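You operate a simulated robot arm through the tools that you are given. There is no shell and no other tool.

The job below is to be done with a simulated robot arm. You get a single attempt, and the scene is never put back.

## Task
Tap both raised lugs home, then stand the bucket in the riveter.
Fine: put the mallet back. Set down upright: mallet, small bucket with raised lugs.
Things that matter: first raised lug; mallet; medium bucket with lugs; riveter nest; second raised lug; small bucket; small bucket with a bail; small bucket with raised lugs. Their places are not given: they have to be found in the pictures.

It is judged by the outcome, as a careful person would: the job done as asked, and still so three seconds after it is handed in. It fails if anything else is knocked over, pushed out of place, dropped, spilled or broken.

## Robot
A 6-joint arm with a two-finger gripper, fixed in place. Base frame: the origin is on the floor under the middle of its stand, x ahead of it, y to its left, z up; the work surface is at about z = 850. Units: mm, rad, N and s.
It reaches about 1572 mm from its shoulder. Its first joint turns from -2.897 to 2.897 rad. Payload 2.45 kg.
The tool frame sits at the grasp point between the pads (the TCP): z along the fingers, y along the line on which they close. The tips reach 20 mm beyond it. The gripper opens to 140 mm; its body begins 168 mm behind the TCP.
Orientation is that of the tool frame in the base frame, as [roll, pitch, yaw] about the fixed x, y, z axes, in that order (R = Rz(yaw) Ry(pitch) Rx(roll)). With the fingers straight down and closing along the base's y, the tool's x points along the base's -x, its y along +y and its z along -z.

## Interface
- The arm moves only by the tool nudge_tool. Its arguments are lists of equal length, an entry for each row: "travel": the shift along the base's x, y, z in mm, a list of three; "turn": the turn, a rotation vector about the base's x, y, z in degrees, a list of three; "fingers": the finger opening in mm, from 0 to 140. In form: {"travel": [[dx, dy, dz], ...], "turn": [[ax, ay, az], ...], "fingers": [fingers, ...]}. A call has 1 to 20 rows; each row is the pose to reach, as a shift and turn from the pose commanded when the call began. Each row takes 0.2 s and may step no farther than 50 mm and 0.15 rad from the row before; otherwise, or with a gripper value out of range, the whole call is refused. A pose out of reach is approached as far as the arm can. The call stops where the force on the tool passes 40 N (or 10 N more than at its start, if that is more) or the arm is blocked; 0.2 s more then pass. The fingers move at their own pace (about 45 mm/s each) and stop on an object; they squeeze with about 35 N. The grip force told is the motor's: it shows also when the fingers shut on nothing. Time passes only in rows, and 0.2 s behind the last, so rows that repeat a pose let the fingers close. It gives the time, the measured TCP pose, the force on the tool (base axes), the opening and the grip force at its end, in the units of the frame above (readings bear some noise), with the torque about the TCP (base axes, N m) and any sound that the robot's microphone picked up.
- Cameras (640 x 400 px; columns grow to the right, rows downward): "scene" is fixed at [394.1, -656.8, 1461]; the picture's right is [0.58, -0.82, 0.00], its down [-0.35, -0.24, -0.91] and it looks along [0.74, 0.52, -0.42] (base axes); focal length 269 px, centre (320, 200). "wrist" rides on the gripper at [78, 11, -209] in the tool frame; the picture's right is [-0.14, 0.99, 0.00], its down [-0.92, -0.13, -0.37] and it looks along [-0.36, -0.05, 0.93] (tool axes); focal length 280 px, centre (320, 200).
- camera(camera): a new picture of that camera. It takes no simulated time.
- measure_at(camera, pixels): for up to 12 pixels [column, row] of the newest picture of that camera ("zoom" is the newest enlarged one), the place [x, y, z] in the base frame of the surface seen there, good to about 3 mm, but the place of the scene camera against the robot may be out by one fixed shift of up to 25 mm in any direction. It takes no simulated time.
- zoom(camera, box): a new picture of the part [left, top, right, bottom] of that camera's present view, enlarged. It takes no simulated time.
- finish_job(): hands the job in; it is judged then, once.

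Leave the gripper open and the arm clear of the work at the hand-in unless told otherwise.

The tools are called after "Call:" as a command line: name --argument value ..., lists and objects as JSON in quotes. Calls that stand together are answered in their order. nudge_tool: Moves the arm, as the interface text tells. Its arguments: {"type":"object","properties":{"travel":{"type":"array","items":{"type":"array","items":{"type":"number"}}},"turn":{"type":"array","items":{"type":"array","items":{"type":"number"}}},"fingers":{"type":"array","items":{"type":"number"}}},"required":["travel","turn","fingers"]} The other tools are called the same way: camera (camera) takes a picture; measure_at (camera, pixels) gives the place of the surface under pixels of a picture; zoom (camera, box) takes an enlarged picture of a part of a camera's view; finish_job () hands the job in.

At the start:

```text
clock: 0.0
tool_pos: [682.4, -82.1, 1402.9]
tcp_rot: [3.141, 0.0, 3.141]
ft_force: [-1.0, 0.1, -0.3]
ft_torque: [-0.04, 0.03, 0.01]
finger_gap: 140.1
grasp_force: 0.0
```

scene: 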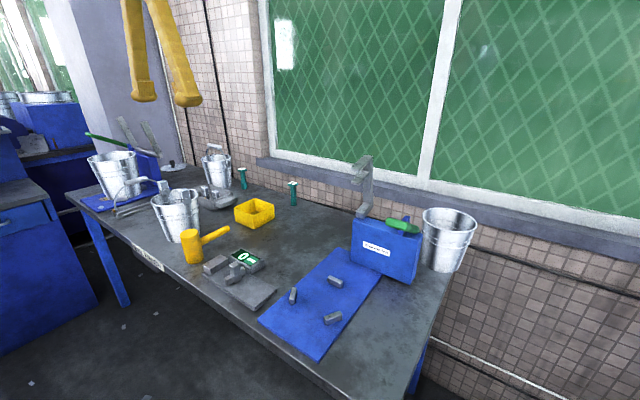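
wrist: 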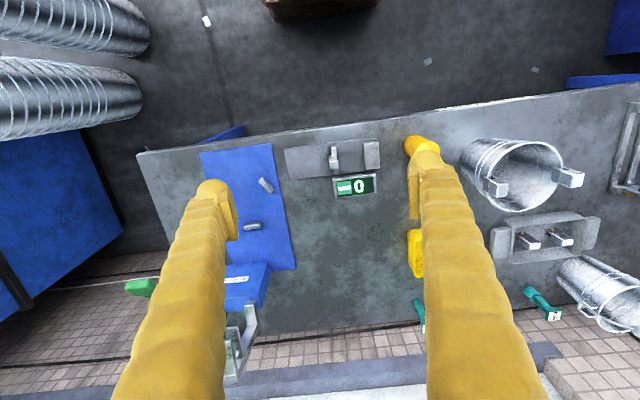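

I see a table with buckets, a yellow mallet, a blue mat, a riveter-like blue box and fixtures. First I'll take enlarged pictures of the scene to identify things.

Call:
zoom --camera "scene" --box '[70, 120, 290, 260]'

Call:
zoom --camera "scene" --box '[170, 180, 350, 320]'

Call:
zoom --camera "scene" --box '[250, 150, 500, 370]'

Call:
zoom --camera "wrist" --box '[400, 60, 640, 340]'

Call:
zoom --camera "wrist" --box '[120, 100, 420, 400]'

```text
2.86 times, centred on (180, 190) of scene
```

zoom: 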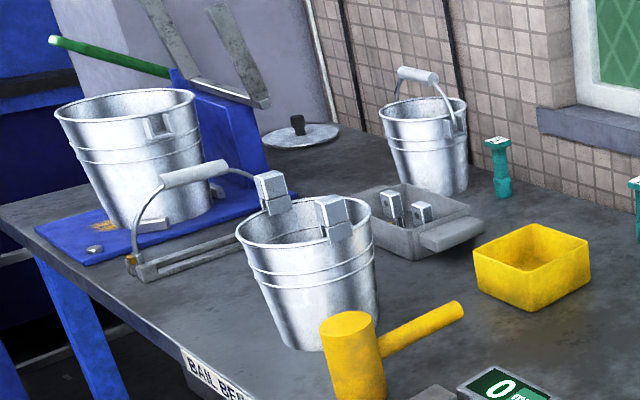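

```text
2.86 times, centred on (260, 250) of scene
```

zoom: 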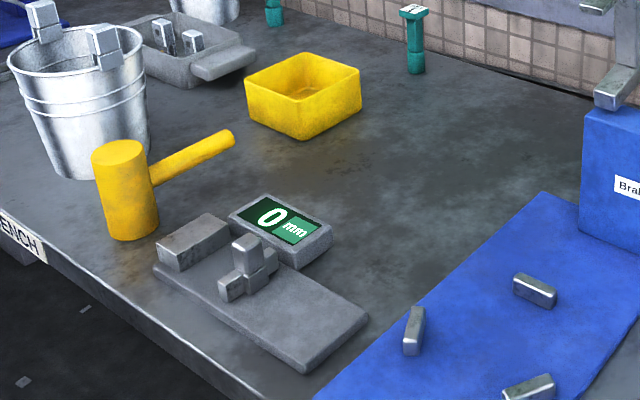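

```text
1.82 times, centred on (375, 260) of scene
```

zoom: 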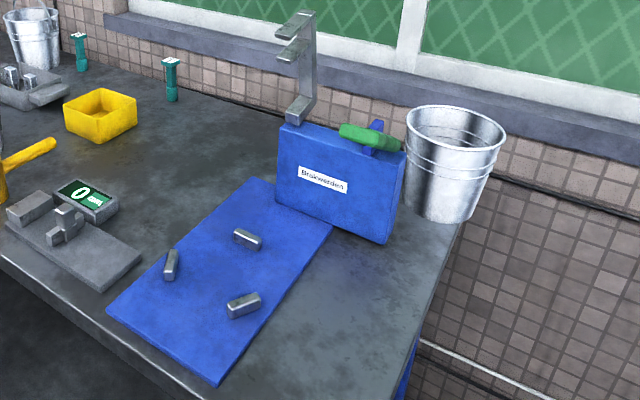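

```text
1.43 times, centred on (520, 200) of wrist
```

zoom: 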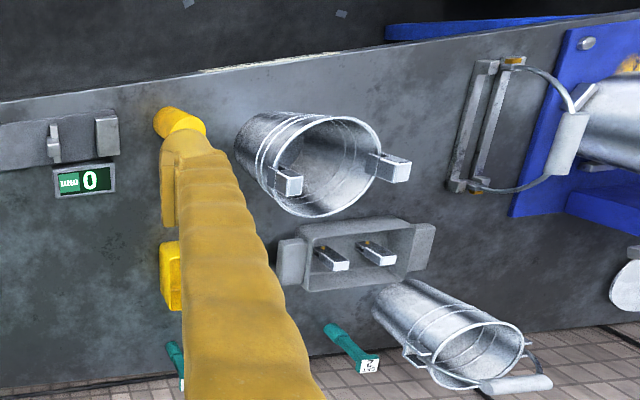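

```text
1.33 times, centred on (270, 250) of wrist
```

zoom: 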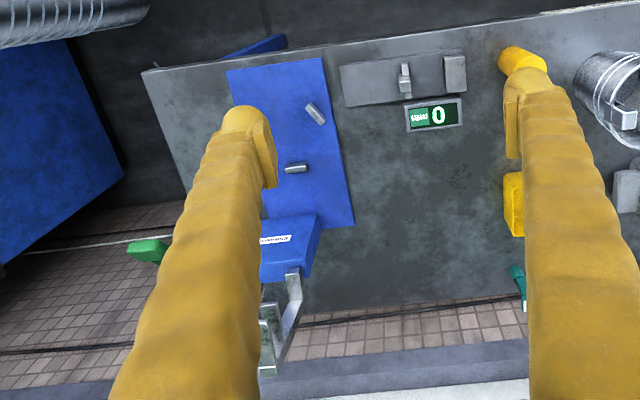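

I see the small bucket with raised lugs (scene ≈177,215), the mallet (≈200,245), a blue pad with three stops in front of the blue "riveter" box (≈330,300). I'll measure several points in the scene and the wrist pictures.

Call:
measure_at --camera "scene" --pixels '[[163, 187], [186, 195], [178, 230], [190, 236], [196, 262], [226, 231], [337, 279], [293, 293], [334, 316], [320, 300], [448, 250], [385, 245]]'

Call:
measure_at --camera "wrist" --pixels '[[497, 190], [570, 178], [530, 185], [420, 143], [417, 230], [265, 185], [252, 226], [250, 170], [353, 187], [240, 280], [500, 160], [400, 250]]'

Call:
measure_at --camera "scene" --pixels '[[365, 170], [362, 210], [400, 224], [425, 213], [474, 218], [115, 160], [215, 160], [255, 205], [215, 200], [235, 255], [260, 290], [310, 350]]'

```text
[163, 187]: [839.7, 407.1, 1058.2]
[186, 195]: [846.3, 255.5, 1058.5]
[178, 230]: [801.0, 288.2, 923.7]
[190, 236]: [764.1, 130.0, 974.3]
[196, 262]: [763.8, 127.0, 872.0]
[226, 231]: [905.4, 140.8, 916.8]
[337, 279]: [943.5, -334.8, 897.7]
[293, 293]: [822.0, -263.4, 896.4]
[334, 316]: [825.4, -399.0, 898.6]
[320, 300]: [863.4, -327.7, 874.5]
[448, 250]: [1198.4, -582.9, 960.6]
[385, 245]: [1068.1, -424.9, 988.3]
```

```text
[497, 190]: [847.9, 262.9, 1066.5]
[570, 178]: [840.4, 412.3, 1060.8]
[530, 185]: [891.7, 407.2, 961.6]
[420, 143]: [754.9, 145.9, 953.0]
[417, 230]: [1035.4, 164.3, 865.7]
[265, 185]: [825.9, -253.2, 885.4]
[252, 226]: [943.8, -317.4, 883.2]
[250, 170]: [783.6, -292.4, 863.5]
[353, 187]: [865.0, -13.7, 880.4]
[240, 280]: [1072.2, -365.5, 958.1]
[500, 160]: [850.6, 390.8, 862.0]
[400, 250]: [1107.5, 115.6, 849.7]
```

```text
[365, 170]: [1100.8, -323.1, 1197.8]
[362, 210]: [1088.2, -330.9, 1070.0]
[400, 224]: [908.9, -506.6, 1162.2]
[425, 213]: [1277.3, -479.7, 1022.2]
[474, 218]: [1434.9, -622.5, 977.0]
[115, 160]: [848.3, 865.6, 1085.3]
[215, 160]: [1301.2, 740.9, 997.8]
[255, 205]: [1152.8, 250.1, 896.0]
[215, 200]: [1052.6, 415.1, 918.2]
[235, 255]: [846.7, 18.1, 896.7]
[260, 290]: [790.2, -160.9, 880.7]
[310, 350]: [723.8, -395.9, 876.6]
```

The wrist view gives the lug tops near (848,263,1066) and (840,412,1061). I'll move the arm toward a high place over that bucket to look closer, keeping well above everything.

Call:
nudge_tool --travel '[[6, 35, -10], [12, 70, -20], [18, 105, -30], [24, 140, -40], [30, 175, -50], [36, 210, -60], [42, 245, -70], [48, 280, -80], [54, 315, -90], [60, 350, -100], [66, 385, -110], [72, 415, -120]]' --turn '[[0, 0, 0], [0, 0, 0], [0, 0, 0], [0, 0, 0], [0, 0, 0], [0, 0, 0], [0, 0, 0], [0, 0, 0], [0, 0, 0], [0, 0, 0], [0, 0, 0], [0, 0, 0]]' --fingers '[140, 140, 140, 140, 140, 140, 140, 140, 140, 140, 140, 140]'

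Call:
camera --camera "wrist"

Call:
camera --camera "scene"

```text
clock: 2.6
tool_pos: [754.4, 332.8, 1283.5]
tcp_rot: [3.141, 0.001, -3.141]
ft_force: [-0.3, 0.2, 1.4]
ft_torque: [-0.01, -0.02, -0.01]
finger_gap: 140.2
grasp_force: 0.1
```

```text
taken
```

wrist: 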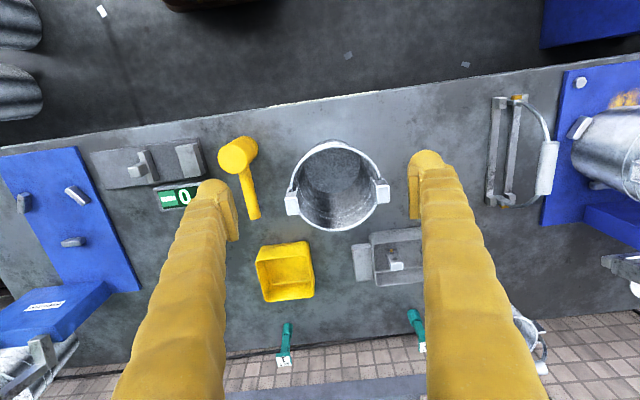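

```text
taken
```

scene: 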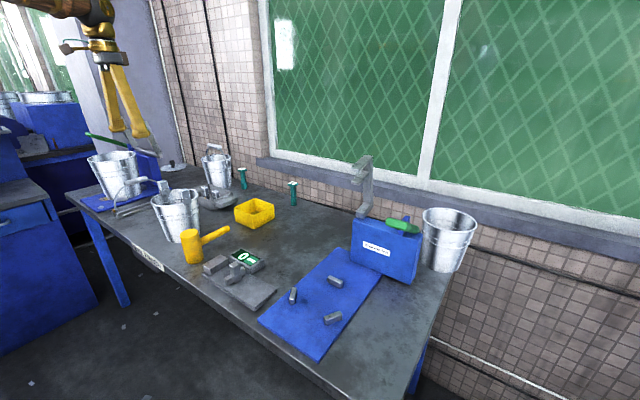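

The wrist view now shows the bucket with its two lugs at (293,203) and (382,192), and the mallet at (240,160). I'll zoom in on both.

Call:
zoom --camera "wrist" --box '[270, 120, 410, 240]'

Call:
measure_at --camera "zoom" --pixels '[[85, 383], [130, 370], [105, 340], [500, 345], [540, 330], [520, 300], [320, 90], [300, 200], [330, 500], [325, 105], [190, 300], [440, 280]]'

Call:
zoom --camera "wrist" --box '[200, 120, 300, 240]'

Call:
zoom --camera "scene" --box '[140, 170, 240, 270]'

```text
3.33 times, centred on (340, 180) of wrist
```

zoom: 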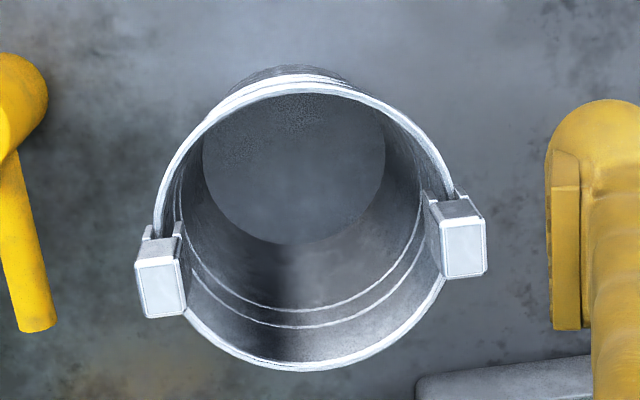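

```text
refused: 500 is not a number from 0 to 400
```

```text
3.33 times, centred on (250, 180) of wrist
```

zoom: 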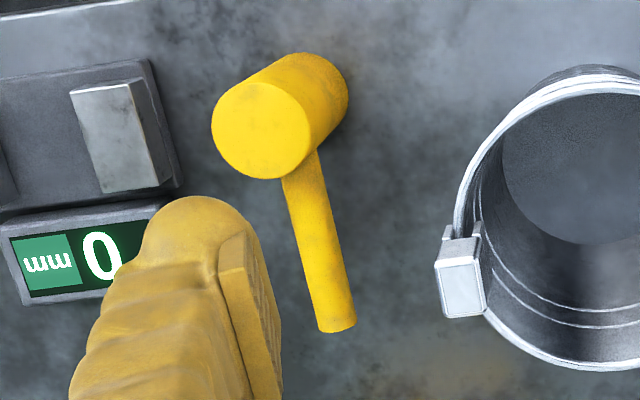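

```text
4.00 times, centred on (190, 220) of scene
```

zoom: 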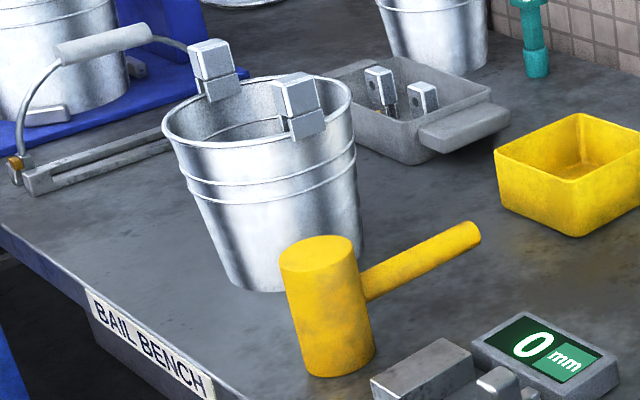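

The lugs straddle the rim with blocks standing above it. I'll zoom the wrist view on the bucket again and measure lug tops, rim and bottom.

Call:
zoom --camera "wrist" --box '[244, 120, 436, 240]'

Call:
measure_at --camera "zoom" --pixels '[[160, 288], [463, 250], [140, 272], [182, 308], [445, 235], [483, 268], [295, 82], [290, 366], [163, 190], [436, 165], [290, 150], [290, 230]]'

Call:
measure_at --camera "zoom" --pixels '[[190, 312], [440, 290], [147, 233], [178, 230], [455, 196], [428, 196], [230, 110], [360, 350], [240, 350], [380, 105], [20, 300], [40, 330]]'

Call:
measure_at --camera "wrist" --pixels '[[232, 158], [250, 145], [248, 185], [253, 212], [220, 160], [245, 148], [232, 170], [270, 230], [340, 250], [125, 165], [190, 155], [145, 160]]'

```text
3.33 times, centred on (340, 180) of wrist
```

zoom: 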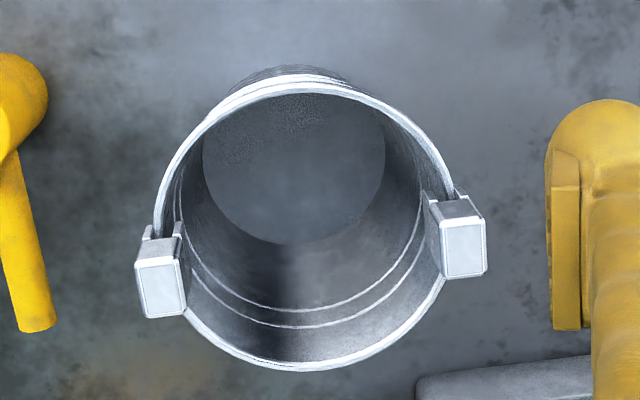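

```text
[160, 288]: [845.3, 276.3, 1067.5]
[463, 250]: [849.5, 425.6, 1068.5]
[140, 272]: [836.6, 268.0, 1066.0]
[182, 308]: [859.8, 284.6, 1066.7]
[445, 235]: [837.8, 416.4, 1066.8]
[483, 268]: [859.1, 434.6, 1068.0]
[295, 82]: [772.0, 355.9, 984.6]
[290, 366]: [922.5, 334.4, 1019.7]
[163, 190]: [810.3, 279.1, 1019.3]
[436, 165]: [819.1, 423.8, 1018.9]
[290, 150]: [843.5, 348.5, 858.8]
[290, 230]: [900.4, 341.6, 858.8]
```

```text
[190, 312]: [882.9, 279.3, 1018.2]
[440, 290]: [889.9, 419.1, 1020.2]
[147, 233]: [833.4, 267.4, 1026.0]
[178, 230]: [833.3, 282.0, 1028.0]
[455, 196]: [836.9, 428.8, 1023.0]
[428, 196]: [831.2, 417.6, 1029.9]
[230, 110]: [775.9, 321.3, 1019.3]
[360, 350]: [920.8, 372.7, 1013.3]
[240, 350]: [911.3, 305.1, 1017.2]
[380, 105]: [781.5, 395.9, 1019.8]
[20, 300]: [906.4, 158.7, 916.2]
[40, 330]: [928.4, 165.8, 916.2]
```

```text
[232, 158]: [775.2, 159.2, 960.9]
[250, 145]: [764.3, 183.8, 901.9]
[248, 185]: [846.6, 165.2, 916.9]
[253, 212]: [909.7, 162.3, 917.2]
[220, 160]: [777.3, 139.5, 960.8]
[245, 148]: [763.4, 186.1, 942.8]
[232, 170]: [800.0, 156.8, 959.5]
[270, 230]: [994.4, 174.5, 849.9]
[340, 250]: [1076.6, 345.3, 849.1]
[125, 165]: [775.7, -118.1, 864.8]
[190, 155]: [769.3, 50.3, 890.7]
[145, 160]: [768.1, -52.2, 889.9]
```

Findings: bucket rim at z≈1019, lug tops at z≈1067; lug centres near (847,276) and (848,426). Mallet head centred near (775,159), top z≈961, handle along +x. Next I'll zoom the medium bucket (whose lugs seem to be home) and the raised lugs for comparison.

Call:
zoom --camera "scene" --box '[80, 140, 170, 200]'

Call:
zoom --camera "scene" --box '[145, 175, 215, 245]'

Call:
zoom --camera "wrist" --box '[480, 60, 640, 240]'

Call:
zoom --camera "scene" --box '[330, 140, 480, 290]'

```text
6.67 times, centred on (125, 170) of scene
```

zoom: 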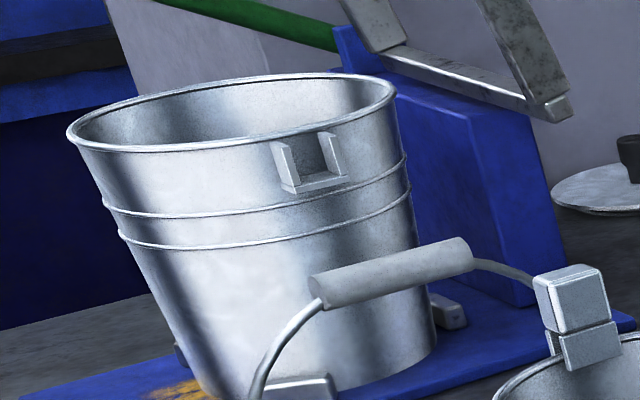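

```text
5.71 times, centred on (180, 210) of scene
```

zoom: 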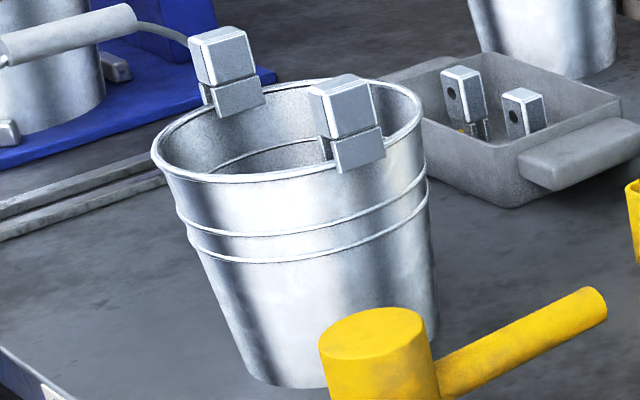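

```text
2.22 times, centred on (560, 150) of wrist
```

zoom: 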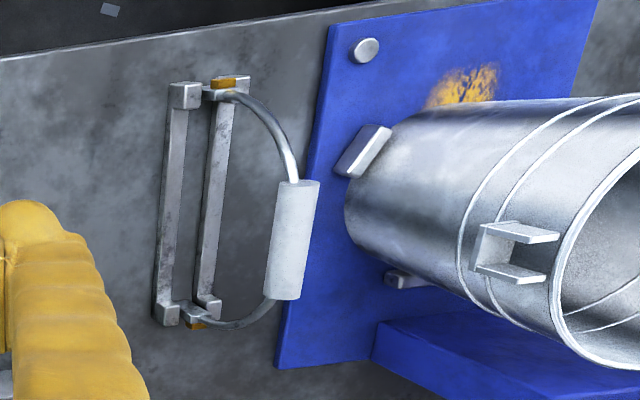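

```text
2.67 times, centred on (405, 215) of scene
```

zoom: 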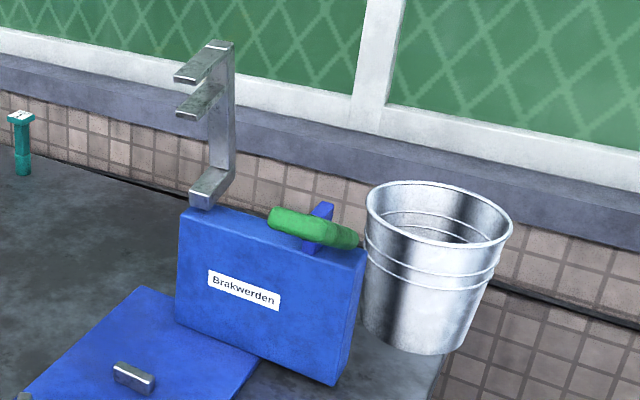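

The lugs on the small bucket stand about one block high above their seat. There are two blue stations: one at left with the medium bucket in it, one at right empty. I'll move the wrist camera further left to read the left station before deciding which is the riveter.

Call:
nudge_tool --travel '[[-5, 40, 5], [-10, 80, 10], [-15, 120, 15], [-20, 160, 20], [-25, 200, 25], [-30, 240, 30], [-35, 280, 35], [-40, 320, 40], [-45, 360, 45], [-50, 400, 50], [-55, 440, 55], [-60, 480, 60]]' --turn '[[0, 0, 0], [0, 0, 0], [0, 0, 0], [0, 0, 0], [0, 0, 0], [0, 0, 0], [0, 0, 0], [0, 0, 0], [0, 0, 0], [0, 0, 0], [0, 0, 0], [0, 0, 0]]' --fingers '[140, 140, 140, 140, 140, 140, 140, 140, 140, 140, 140, 140]'

Call:
camera --camera "wrist"

Call:
camera --camera "scene"

```text
clock: 5.2
tool_pos: [677.8, 789.9, 1326.5]
tcp_rot: [3.141, -0.001, 3.14]
ft_force: [1.3, -0.5, 0.1]
ft_torque: [-0.01, 0.09, -0.02]
finger_gap: 139.9
grasp_force: 0.1
out of reach, approached as far as the arm can: row 11, 12
```

```text
taken
```

wrist: 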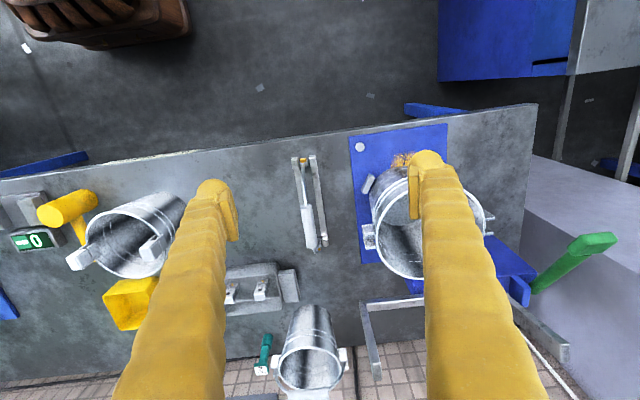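

```text
taken
```

scene: 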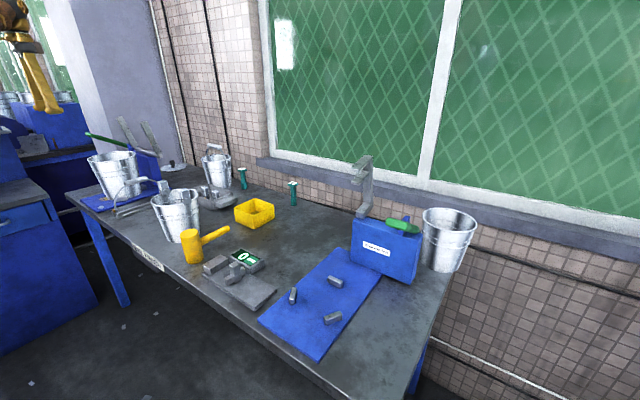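

Let me enlarge the left station to see any labels.

Call:
zoom --camera "wrist" --box '[340, 110, 620, 380]'

Call:
zoom --camera "scene" --box '[60, 110, 200, 220]'

Call:
zoom --camera "wrist" --box '[60, 180, 340, 400]'

```text
1.48 times, centred on (480, 245) of wrist
```

zoom: 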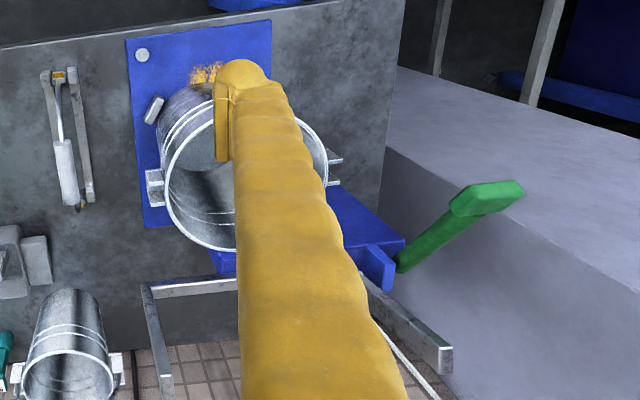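

```text
3.64 times, centred on (130, 165) of scene
```

zoom: 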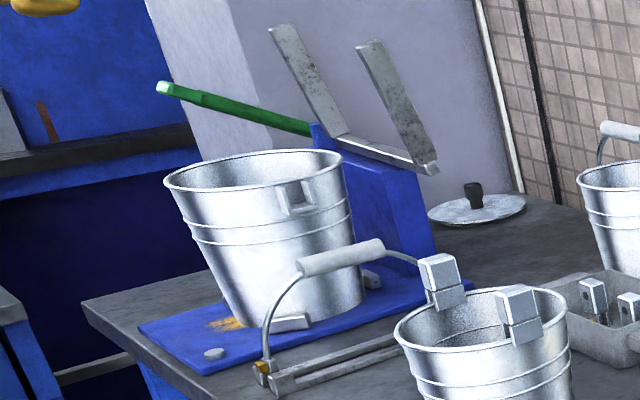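

```text
1.82 times, centred on (200, 290) of wrist
```

zoom: 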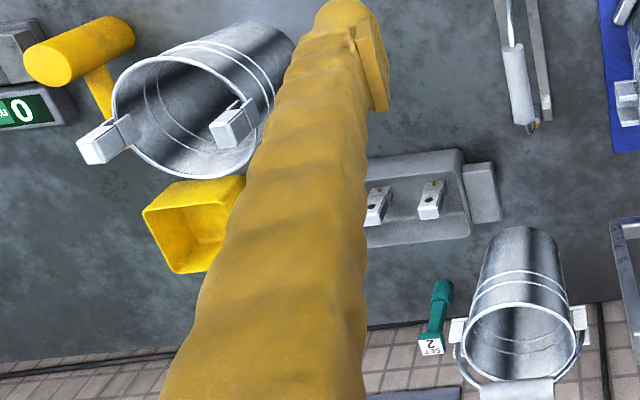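

The left machine is a bail press with a wide fork (medium bucket in it); the right one with the C-shaped jaw and the empty three-stop nest is the riveter. I'll move back to the right, high above everything, to view the riveter nest.

Call:
nudge_tool --travel '[[0, -40, 0], [0, -88, 0], [0, -136, 0], [0, -184, 0], [0, -232, 0], [0, -280, 0], [0, -328, 0], [0, -376, 0], [0, -424, 0], [0, -472, 0], [0, -520, 0], [0, -568, 0], [0, -616, 0], [0, -664, 0], [0, -712, 0], [0, -760, 0], [0, -808, 0], [0, -856, 0], [0, -904, 0], [0, -950, 0]]' --turn '[[0, 0, 0], [0, 0, 0], [0, 0, 0], [0, 0, 0], [0, 0, 0], [0, 0, 0], [0, 0, 0], [0, 0, 0], [0, 0, 0], [0, 0, 0], [0, 0, 0], [0, 0, 0], [0, 0, 0], [0, 0, 0], [0, 0, 0], [0, 0, 0], [0, 0, 0], [0, 0, 0], [0, 0, 0], [0, 0, 0]]' --fingers '[140, 140, 140, 140, 140, 140, 140, 140, 140, 140, 140, 140, 140, 140, 140, 140, 140, 140, 140, 140]'

```text
clock: 9.4
tool_pos: [679.2, -157.7, 1328.2]
tcp_rot: [3.141, -0.001, -3.14]
ft_force: [0.5, 0.4, 0.4]
ft_torque: [-0.04, 0.01, 0.01]
finger_gap: 139.9
grasp_force: 0.1
```

Position is now (679,-158,1328). I'll go on to about (690,-330,1270) to look at the nest.

Call:
nudge_tool --travel '[[3, -40, -14], [6, -80, -28], [9, -120, -42], [11, -150, -50], [11, -170, -58]]' --turn '[[0, 0, 0], [0, 0, 0], [0, 0, 0], [0, 0, 0], [0, 0, 0]]' --fingers '[140, 140, 140, 140, 140]'

Call:
camera --camera "wrist"

Call:
zoom --camera "wrist" --box '[220, 100, 440, 380]'

```text
clock: 10.6
tool_pos: [687.9, -330.1, 1269.6]
tcp_rot: [3.142, -0.001, -3.141]
ft_force: [0.4, 0.4, -0.1]
ft_torque: [0.01, -0.01, 0.02]
finger_gap: 140.0
grasp_force: 0.0
```

```text
taken
```

wrist: 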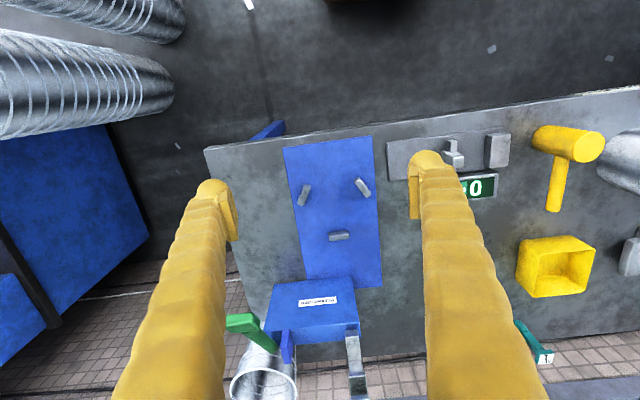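

```text
1.43 times, centred on (330, 240) of wrist
```

zoom: 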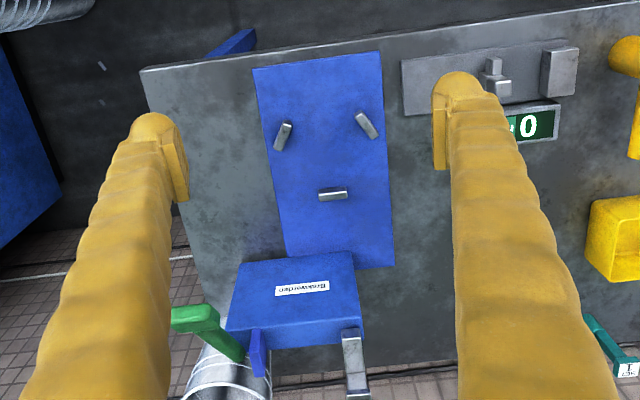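

The nest is clearly visible: stops at (304,195), (363,188), (339,236) in the wrist view. I'll measure stops, pad, box front and jaw.

Call:
zoom --camera "wrist" --box '[264, 140, 408, 280]'

Call:
measure_at --camera "wrist" --pixels '[[304, 192], [363, 186], [339, 234], [335, 205], [310, 185], [298, 203], [357, 180], [369, 195], [330, 235], [348, 233], [333, 165], [340, 265]]'

Call:
measure_at --camera "wrist" --pixels '[[283, 150], [373, 137], [382, 285], [310, 278], [355, 276], [350, 318], [270, 280], [352, 340], [356, 365], [240, 322], [287, 340], [260, 375]]'

```text
2.86 times, centred on (336, 210) of wrist
```

zoom: 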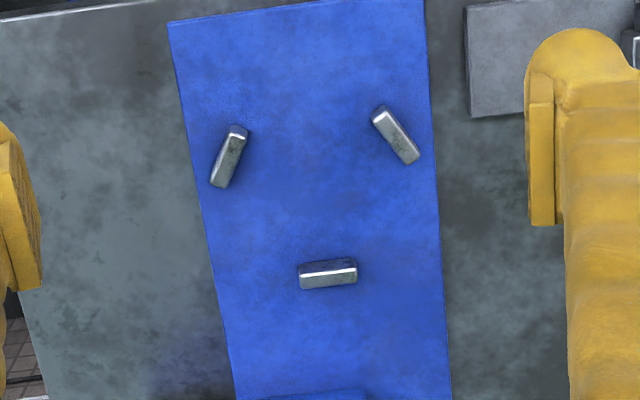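

```text
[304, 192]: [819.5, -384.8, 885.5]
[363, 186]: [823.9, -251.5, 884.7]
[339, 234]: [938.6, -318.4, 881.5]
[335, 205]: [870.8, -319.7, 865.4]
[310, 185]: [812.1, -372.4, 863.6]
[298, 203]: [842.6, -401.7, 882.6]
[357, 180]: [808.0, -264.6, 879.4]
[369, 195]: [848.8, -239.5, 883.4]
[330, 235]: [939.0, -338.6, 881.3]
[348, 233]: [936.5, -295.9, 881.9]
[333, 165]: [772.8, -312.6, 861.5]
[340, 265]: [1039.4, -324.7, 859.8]
```

```text
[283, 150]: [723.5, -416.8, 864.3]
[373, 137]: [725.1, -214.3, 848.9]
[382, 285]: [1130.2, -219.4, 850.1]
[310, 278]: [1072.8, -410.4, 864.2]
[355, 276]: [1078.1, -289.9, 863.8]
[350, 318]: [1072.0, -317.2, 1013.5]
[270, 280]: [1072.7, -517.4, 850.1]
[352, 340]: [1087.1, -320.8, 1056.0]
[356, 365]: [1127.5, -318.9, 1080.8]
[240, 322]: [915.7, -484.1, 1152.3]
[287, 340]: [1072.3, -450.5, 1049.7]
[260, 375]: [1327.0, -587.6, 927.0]
```

I'll measure more exactly on the zoomed nest picture: corners of the stop tops.

Call:
measure_at --camera "zoom" --pixels '[[300, 270], [355, 262], [302, 286], [356, 280], [328, 278], [234, 133], [220, 180], [228, 160], [377, 113], [410, 158], [395, 135], [405, 145]]'

Call:
measure_at --camera "zoom" --pixels '[[228, 128], [214, 186], [246, 135], [385, 107], [418, 158], [373, 122], [320, 240], [270, 150], [340, 140], [220, 250], [430, 100], [180, 100]]'

Call:
zoom --camera "wrist" --box '[280, 170, 330, 220]'

Call:
measure_at --camera "zoom" --pixels '[[320, 160], [290, 270], [330, 240], [270, 300], [350, 180], [300, 200], [260, 280], [340, 260], [380, 120], [360, 110], [330, 130], [310, 150]]'

```text
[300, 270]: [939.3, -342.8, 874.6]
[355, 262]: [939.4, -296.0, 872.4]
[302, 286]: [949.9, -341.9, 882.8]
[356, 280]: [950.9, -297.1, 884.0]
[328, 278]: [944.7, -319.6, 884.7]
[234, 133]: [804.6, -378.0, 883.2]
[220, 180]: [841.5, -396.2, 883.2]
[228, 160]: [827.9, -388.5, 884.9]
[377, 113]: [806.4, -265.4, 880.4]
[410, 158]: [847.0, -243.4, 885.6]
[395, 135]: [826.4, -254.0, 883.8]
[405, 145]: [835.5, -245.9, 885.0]
```

```text
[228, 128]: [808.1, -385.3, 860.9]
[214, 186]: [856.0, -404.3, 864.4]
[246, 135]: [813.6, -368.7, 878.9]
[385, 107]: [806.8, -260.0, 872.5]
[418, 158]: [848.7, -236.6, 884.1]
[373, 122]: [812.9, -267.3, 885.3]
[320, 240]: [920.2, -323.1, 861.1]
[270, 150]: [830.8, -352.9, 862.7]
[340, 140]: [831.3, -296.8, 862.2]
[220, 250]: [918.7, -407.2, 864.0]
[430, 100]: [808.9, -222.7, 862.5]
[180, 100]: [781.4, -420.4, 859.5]
```

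```text
8.00 times, centred on (305, 195) of wrist
```

zoom: 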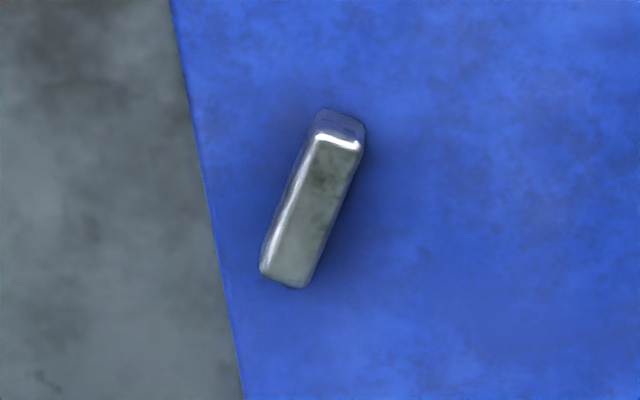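

```text
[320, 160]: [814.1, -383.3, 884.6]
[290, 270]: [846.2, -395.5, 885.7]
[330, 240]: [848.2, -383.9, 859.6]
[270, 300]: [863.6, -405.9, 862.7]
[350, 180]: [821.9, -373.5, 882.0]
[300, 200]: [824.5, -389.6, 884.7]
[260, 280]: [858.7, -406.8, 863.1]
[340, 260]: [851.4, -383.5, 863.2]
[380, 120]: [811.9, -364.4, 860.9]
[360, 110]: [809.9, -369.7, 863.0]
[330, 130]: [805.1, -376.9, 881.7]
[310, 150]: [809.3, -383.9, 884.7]
```

The nest centre works out to about (867,-320), pad z≈862, stops' inner radius ≈71 mm. Jaw points along -x at y≈-320. Now I'll measure jaw tips and the green lever for clearance, then go to the mallet.

Call:
measure_at --camera "scene" --pixels '[[354, 169], [355, 182], [362, 208], [366, 170], [389, 222], [410, 226], [420, 232], [396, 222], [345, 262], [400, 278]]'

Call:
nudge_tool --travel '[[8, 48, 0], [16, 96, 0], [24, 144, 0], [32, 192, 0], [40, 240, 0], [48, 288, 0], [56, 336, -10], [64, 384, -20], [70, 430, -30], [72, 470, -50], [72, 490, -90], [72, 490, -130]]' --turn '[[0, 0, 0], [0, 0, 0], [0, 0, 0], [0, 0, 0], [0, 0, 0], [0, 0, 0], [0, 0, 0], [0, 0, 0], [0, 0, 0], [0, 0, 0], [0, 0, 0], [0, 0, 0]]' --fingers '[140, 140, 140, 140, 140, 140, 140, 140, 130, 120, 110, 110]'

Call:
camera --camera "wrist"

```text
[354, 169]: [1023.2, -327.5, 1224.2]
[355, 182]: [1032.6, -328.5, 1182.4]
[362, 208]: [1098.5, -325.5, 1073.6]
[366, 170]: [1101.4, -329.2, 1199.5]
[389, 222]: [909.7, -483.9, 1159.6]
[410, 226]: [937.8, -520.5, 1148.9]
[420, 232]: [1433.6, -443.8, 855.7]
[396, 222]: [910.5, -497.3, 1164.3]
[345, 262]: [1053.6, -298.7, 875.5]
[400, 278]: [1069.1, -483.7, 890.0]
```

```text
clock: 13.2
tool_pos: [760.6, 162.5, 1137.9]
tcp_rot: [-3.142, 0.001, 3.138]
ft_force: [-0.9, 0.0, 1.0]
ft_torque: [-0.01, -0.03, 0.04]
finger_gap: 109.7
grasp_force: 0.2
```

```text
taken
```

wrist: 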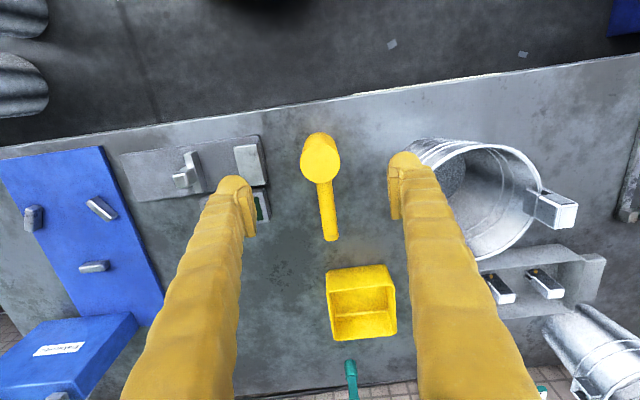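

The mallet head is between the fingers, at (320,155). I'll zoom in on it and measure.

Call:
zoom --camera "wrist" --box '[272, 120, 368, 250]'

Call:
measure_at --camera "wrist" --pixels '[[321, 157], [304, 157], [337, 155], [321, 174], [319, 145], [326, 195], [332, 237], [319, 210], [338, 210], [328, 210], [310, 168], [333, 168]]'

```text
3.08 times, centred on (320, 185) of wrist
```

zoom: 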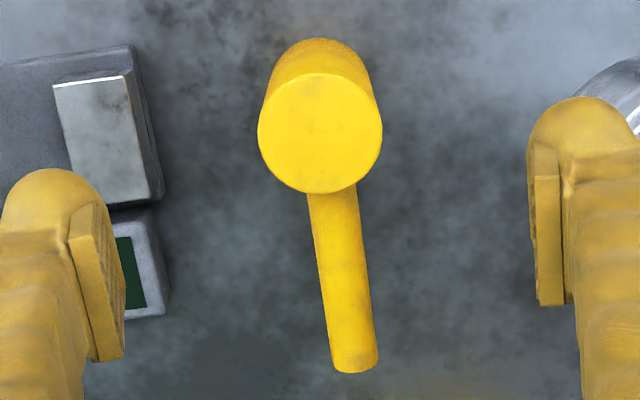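

```text
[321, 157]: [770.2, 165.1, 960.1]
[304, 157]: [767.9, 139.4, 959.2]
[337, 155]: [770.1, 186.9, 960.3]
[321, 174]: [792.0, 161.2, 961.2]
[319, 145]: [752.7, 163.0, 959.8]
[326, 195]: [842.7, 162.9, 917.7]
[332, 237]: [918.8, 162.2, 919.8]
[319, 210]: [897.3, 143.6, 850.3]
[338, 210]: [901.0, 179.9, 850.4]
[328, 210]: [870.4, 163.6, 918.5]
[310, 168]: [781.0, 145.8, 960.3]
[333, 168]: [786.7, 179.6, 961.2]
```

Mallet head centre ≈(773,163), radius ≈26, top z≈960, handle straight along +x at y≈163. I'll centre over it, lower so the pads straddle the upper head (TCP z≈930), then check.

Call:
nudge_tool --travel '[[12, 0.5, 0], [12, 0.5, -40], [12, 0.5, -80], [12, 0.5, -120], [12, 0.5, -155], [12, 0.5, -185], [12, 0.5, -208], [12, 0.5, -208]]' --turn '[[0, 0, 0], [0, 0, 0], [0, 0, 0], [0, 0, 0], [0, 0, 0], [0, 0, 0], [0, 0, 0], [0, 0, 0]]' --fingers '[110, 110, 110, 110, 110, 110, 110, 110]'

Call:
camera --camera "wrist"

Call:
camera --camera "scene"

```text
clock: 15.0
tool_pos: [771.2, 160.1, 929.5]
tcp_rot: [3.141, 0.001, -3.141]
ft_force: [-0.4, -0.3, 1.0]
ft_torque: [-0.03, 0.01, 0.02]
finger_gap: 109.9
grasp_force: 0.1
```

```text
taken
```

wrist: 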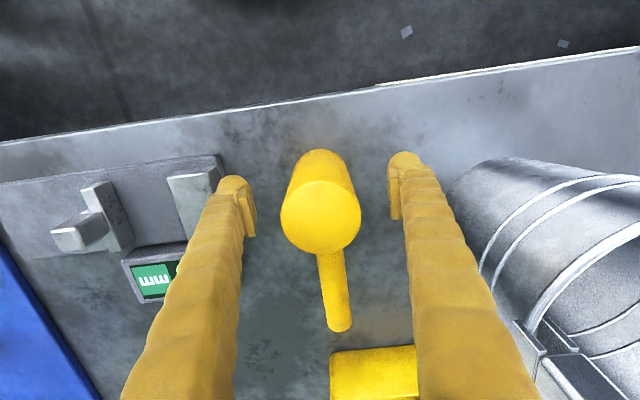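

```text
taken
```

scene: 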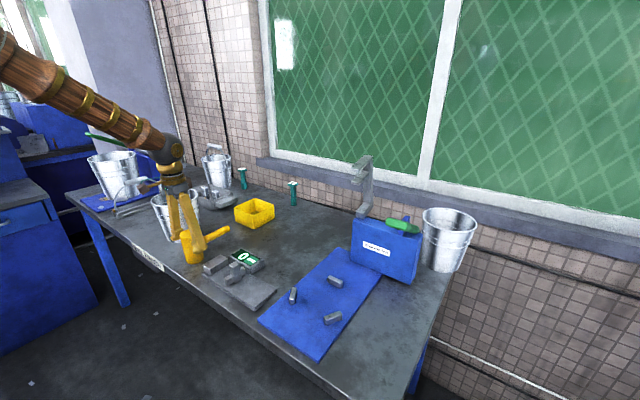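

The fingers straddle the head. I'll measure the head top again from this close view to check centring before closing.

Call:
measure_at --camera "wrist" --pixels '[[321, 216], [284, 216], [359, 214], [321, 186], [321, 252], [335, 300], [340, 322]]'

Call:
zoom --camera "scene" --box '[140, 160, 260, 290]'

```text
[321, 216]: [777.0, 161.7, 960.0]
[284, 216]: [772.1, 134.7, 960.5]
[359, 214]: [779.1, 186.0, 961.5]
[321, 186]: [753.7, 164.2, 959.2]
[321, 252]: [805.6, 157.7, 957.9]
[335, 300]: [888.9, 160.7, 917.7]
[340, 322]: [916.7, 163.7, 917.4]
```

```text
3.08 times, centred on (200, 225) of scene
```

zoom: 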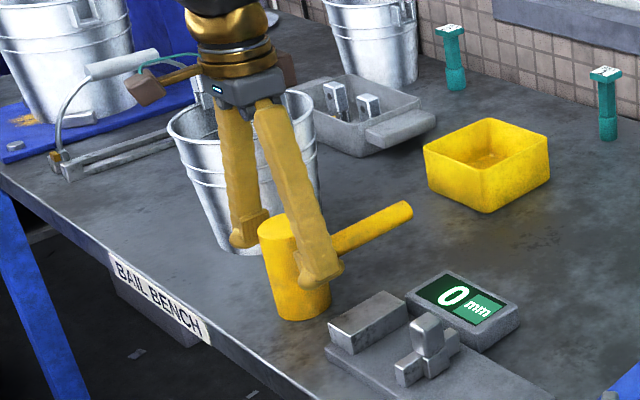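

Head centre is nearer (778,161). I'll shift +6.5 mm in x and close onto the head, then wait for the grip.

Call:
nudge_tool --travel '[[6.5, 0.5, 0], [6.5, 0.5, 0], [6.5, 0.5, 0], [6.5, 0.5, 0], [6.5, 0.5, 0], [6.5, 0.5, 0], [6.5, 0.5, 0]]' --turn '[[0, 0, 0], [0, 0, 0], [0, 0, 0], [0, 0, 0], [0, 0, 0], [0, 0, 0], [0, 0, 0]]' --fingers '[110, 90, 70, 55, 45, 40, 40]'

Call:
camera --camera "wrist"

```text
clock: 16.6
tool_pos: [779.3, 161.3, 930.2]
tcp_rot: [3.142, 0.0, -3.141]
ft_force: [-0.6, -2.3, 5.1]
ft_torque: [-0.01, -0.04, -0.03]
finger_gap: 59.4
grasp_force: 35.2
```

```text
taken
```

wrist: 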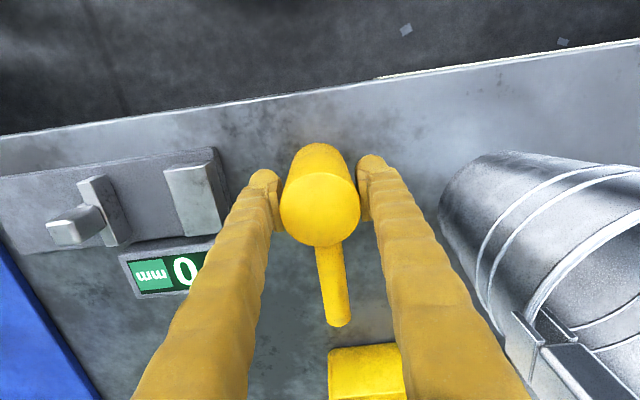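

Gripped: gap 59.4 mm, 35 N. I'll lift straight up slowly and check the hold.

Call:
nudge_tool --travel '[[0, 0, 4], [0, 0, 12], [0, 0, 30], [0, 0, 60], [0, 0, 100], [0, 0, 140], [0, 0, 180], [0, 0, 220], [0, 0, 250], [0, 0, 260]]' --turn '[[0, 0, 0], [0, 0, 0], [0, 0, 0], [0, 0, 0], [0, 0, 0], [0, 0, 0], [0, 0, 0], [0, 0, 0], [0, 0, 0], [0, 0, 0]]' --fingers '[40, 40, 40, 40, 40, 40, 40, 40, 40, 40]'

Call:
camera --camera "wrist"

Call:
camera --camera "scene"

```text
clock: 18.8
tool_pos: [779.9, 164.5, 1191.4]
tcp_rot: [-3.141, -0.001, -3.14]
ft_force: [-0.5, -0.9, -4.0]
ft_torque: [-0.02, 0.04, -0.02]
finger_gap: 59.3
grasp_force: 34.9
```

```text
taken
```

wrist: 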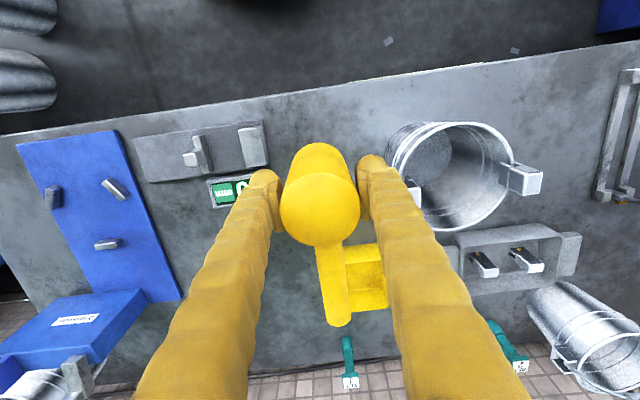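

```text
taken
```

scene: 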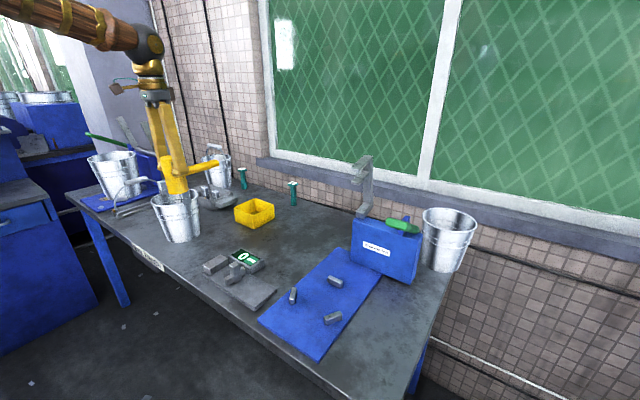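

The mallet is held firm and upright; its face is ≈80 mm below the TCP (now at z≈1111). I'll move over the first lug (≈(847,277)), slightly inward, still above its top (1067).

Call:
nudge_tool --travel '[[17, 29, 0], [34, 58, 0], [51, 87, 0], [68, 115, 0], [68, 115, 0]]' --turn '[[0, 0, 0], [0, 0, 0], [0, 0, 0], [0, 0, 0], [0, 0, 0]]' --fingers '[40, 40, 40, 40, 40]'

Call:
camera --camera "wrist"

Call:
zoom --camera "scene" --box '[120, 120, 240, 250]'

```text
clock: 20.0
tool_pos: [852.2, 277.6, 1191.4]
tcp_rot: [-3.141, 0.0, 3.14]
ft_force: [-0.4, -0.6, -3.5]
ft_torque: [-0.01, 0.04, -0.01]
finger_gap: 59.5
grasp_force: 35.5
```

```text
taken
```

wrist: 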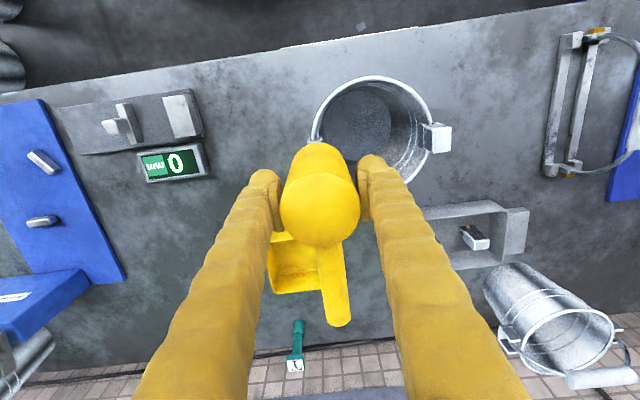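

```text
3.08 times, centred on (180, 185) of scene
```

zoom: 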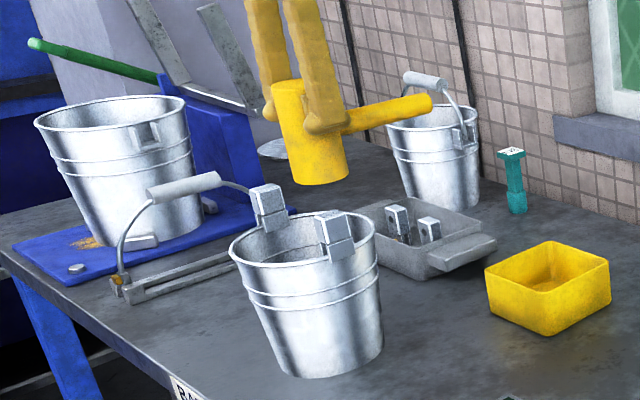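

The mallet is above the first lug. I'll check lug 2 and rim positions from here to confirm my frame, before lowering.

Call:
measure_at --camera "wrist" --pixels '[[441, 139], [433, 130], [448, 148], [372, 80], [316, 135], [424, 160], [360, 120]]'

Call:
measure_at --camera "zoom" --pixels '[[333, 222], [265, 195], [340, 250], [322, 183], [300, 88], [320, 300]]'

```text
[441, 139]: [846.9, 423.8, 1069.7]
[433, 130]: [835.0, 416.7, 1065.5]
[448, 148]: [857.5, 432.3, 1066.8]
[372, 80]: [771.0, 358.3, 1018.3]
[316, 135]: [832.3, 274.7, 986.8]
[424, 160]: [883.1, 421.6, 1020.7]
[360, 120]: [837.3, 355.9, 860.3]
```

```text
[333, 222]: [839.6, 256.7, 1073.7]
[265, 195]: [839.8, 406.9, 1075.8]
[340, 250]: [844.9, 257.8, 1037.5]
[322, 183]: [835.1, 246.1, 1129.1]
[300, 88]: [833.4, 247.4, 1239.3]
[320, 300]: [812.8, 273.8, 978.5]
```

Lug 2 checks at (847,424). Lug 1 is thus ≈(847,275). Now I'll lower gently: 42 mm down, just above contact, and read the force.

Call:
nudge_tool --travel '[[0, 0, -20], [0, 0, -34], [0, 0, -40], [0, 0, -42], [0, 0, -42]]' --turn '[[0, 0, 0], [0, 0, 0], [0, 0, 0], [0, 0, 0], [0, 0, 0]]' --fingers '[40, 40, 40, 40, 40]'

Call:
zoom --camera "scene" --box '[140, 150, 220, 250]'

```text
clock: 21.2
tool_pos: [848.4, 278.4, 1150.2]
tcp_rot: [3.141, 0.0, 3.141]
ft_force: [0.2, -0.5, -4.1]
ft_torque: [0.03, 0.07, -0.01]
finger_gap: 59.3
grasp_force: 35.0
```

```text
4.00 times, centred on (180, 200) of scene
```

zoom: 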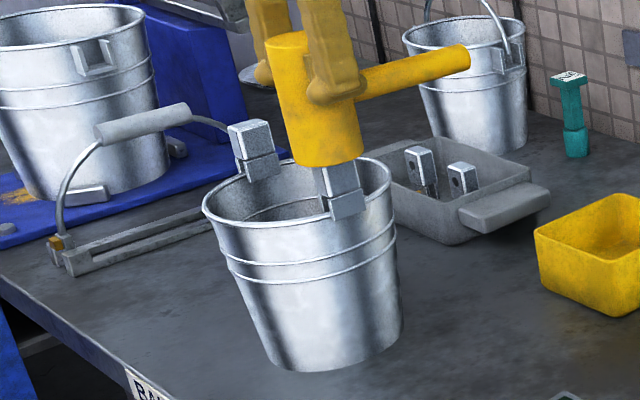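

The mallet face is just over the lug (no contact yet). Now small downward steps of 1–2 mm, watching the force.

Call:
nudge_tool --travel '[[0, 0, -1.5], [0, 0, -3], [0, 0, -4.5], [0, 0, -4.5]]' --turn '[[0, 0, 0], [0, 0, 0], [0, 0, 0], [0, 0, 0]]' --fingers '[40, 40, 40, 40]'

```text
clock: 22.2
tool_pos: [848.2, 277.4, 1145.8]
tcp_rot: [3.14, 0.0, 3.141]
ft_force: [-2.1, -1.1, 31.4]
ft_torque: [0.23, -0.06, 0.01]
finger_gap: 59.6
grasp_force: 34.9
```

Contact: about 35 N pushing on the lug. I'll look whether the lug moved or the bucket tips.

Call:
zoom --camera "scene" --box '[140, 150, 220, 250]'

Call:
camera --camera "wrist"

```text
4.00 times, centred on (180, 200) of scene
```

zoom: 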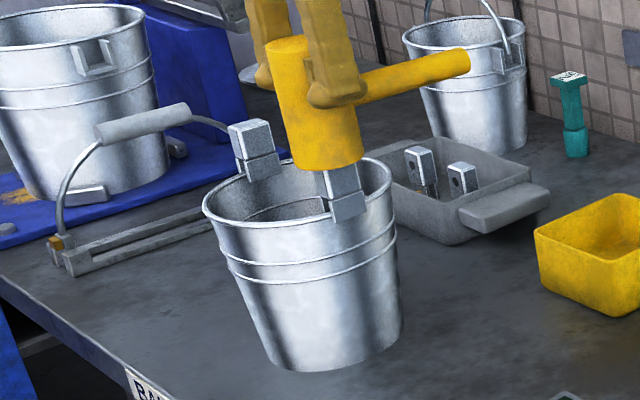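

```text
taken
```

wrist: 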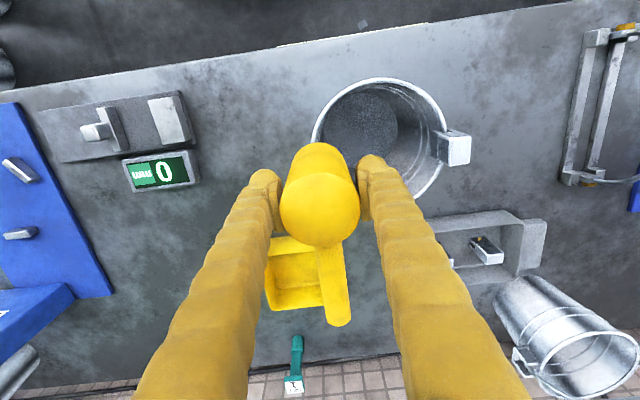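

35 N of steady push neither moved the lug nor tipped the bucket; it needs a real tap. I'll raise 30 mm and strike down at moderate speed, ending a few mm beyond contact.

Call:
nudge_tool --travel '[[0, 0, 15], [0, 0, 32], [0, 0, 32], [0, 0, 0], [0, 0, -4]]' --turn '[[0, 0, 0], [0, 0, 0], [0, 0, 0], [0, 0, 0], [0, 0, 0]]' --fingers '[40, 40, 40, 40, 40]'

Call:
zoom --camera "scene" --box '[140, 150, 220, 250]'

```text
clock: 23.4
tool_pos: [849.6, 276.6, 1140.7]
tcp_rot: [3.14, 0.002, -3.141]
ft_force: [3.1, -2.4, 22.8]
ft_torque: [0.14, -0.31, -0.04]
finger_gap: 59.4
grasp_force: 35.2
```

```text
4.00 times, centred on (180, 200) of scene
```

zoom: 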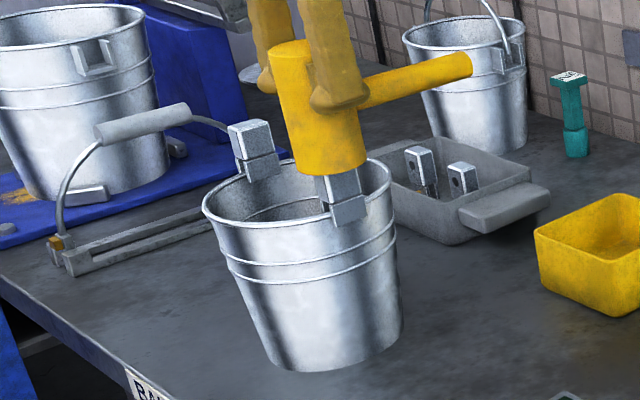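

The lug went down a few mm (TCP bottomed at 1140.7, about 5 mm lower than before). I'll strike again a bit harder and further.

Call:
nudge_tool --travel '[[0, 0, 20], [0, 0, 40], [0, 0, 40], [0, 0, 0], [0, 0, -7], [0, 0, 15]]' --turn '[[0, 0, 0], [0, 0, 0], [0, 0, 0], [0, 0, 0], [0, 0, 0], [0, 0, 0]]' --fingers '[40, 40, 40, 40, 40, 40]'

Call:
zoom --camera "scene" --box '[140, 150, 220, 250]'

```text
clock: 24.8
tool_pos: [847.7, 280.2, 1156.2]
tcp_rot: [-3.141, -0.001, -3.141]
ft_force: [-0.2, -0.4, -3.0]
ft_torque: [-0.02, 0.04, 0.03]
finger_gap: 59.2
grasp_force: 34.7
```

```text
4.00 times, centred on (180, 200) of scene
```

zoom: 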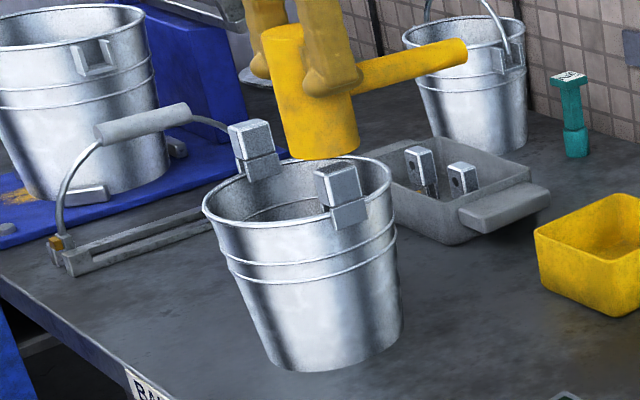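

The lug is going down under the taps (lower edge from row 222 to about 230 in the zoom). I'll measure both lug tops in this picture for the depth.

Call:
measure_at --camera "zoom" --pixels '[[336, 169], [330, 171], [345, 166], [250, 126], [243, 128], [349, 218], [338, 185], [250, 145], [262, 172], [376, 165]]'

Call:
camera --camera "wrist"

```text
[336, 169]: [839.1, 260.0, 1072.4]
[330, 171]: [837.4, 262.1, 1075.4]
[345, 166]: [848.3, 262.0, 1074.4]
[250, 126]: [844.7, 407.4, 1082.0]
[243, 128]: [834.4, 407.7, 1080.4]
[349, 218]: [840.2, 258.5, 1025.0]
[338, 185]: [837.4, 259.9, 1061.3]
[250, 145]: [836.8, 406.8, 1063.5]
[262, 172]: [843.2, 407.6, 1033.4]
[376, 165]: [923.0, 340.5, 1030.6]
```

```text
taken
```

wrist: 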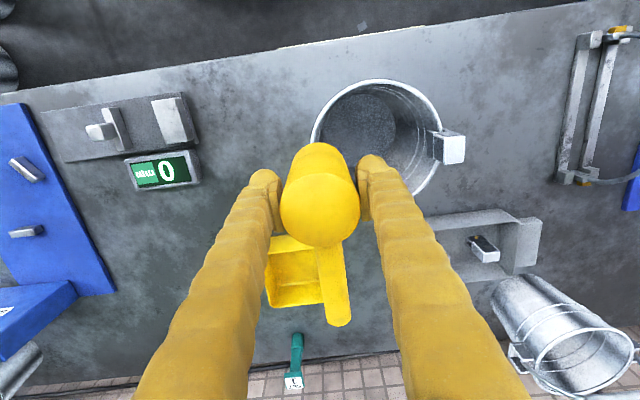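

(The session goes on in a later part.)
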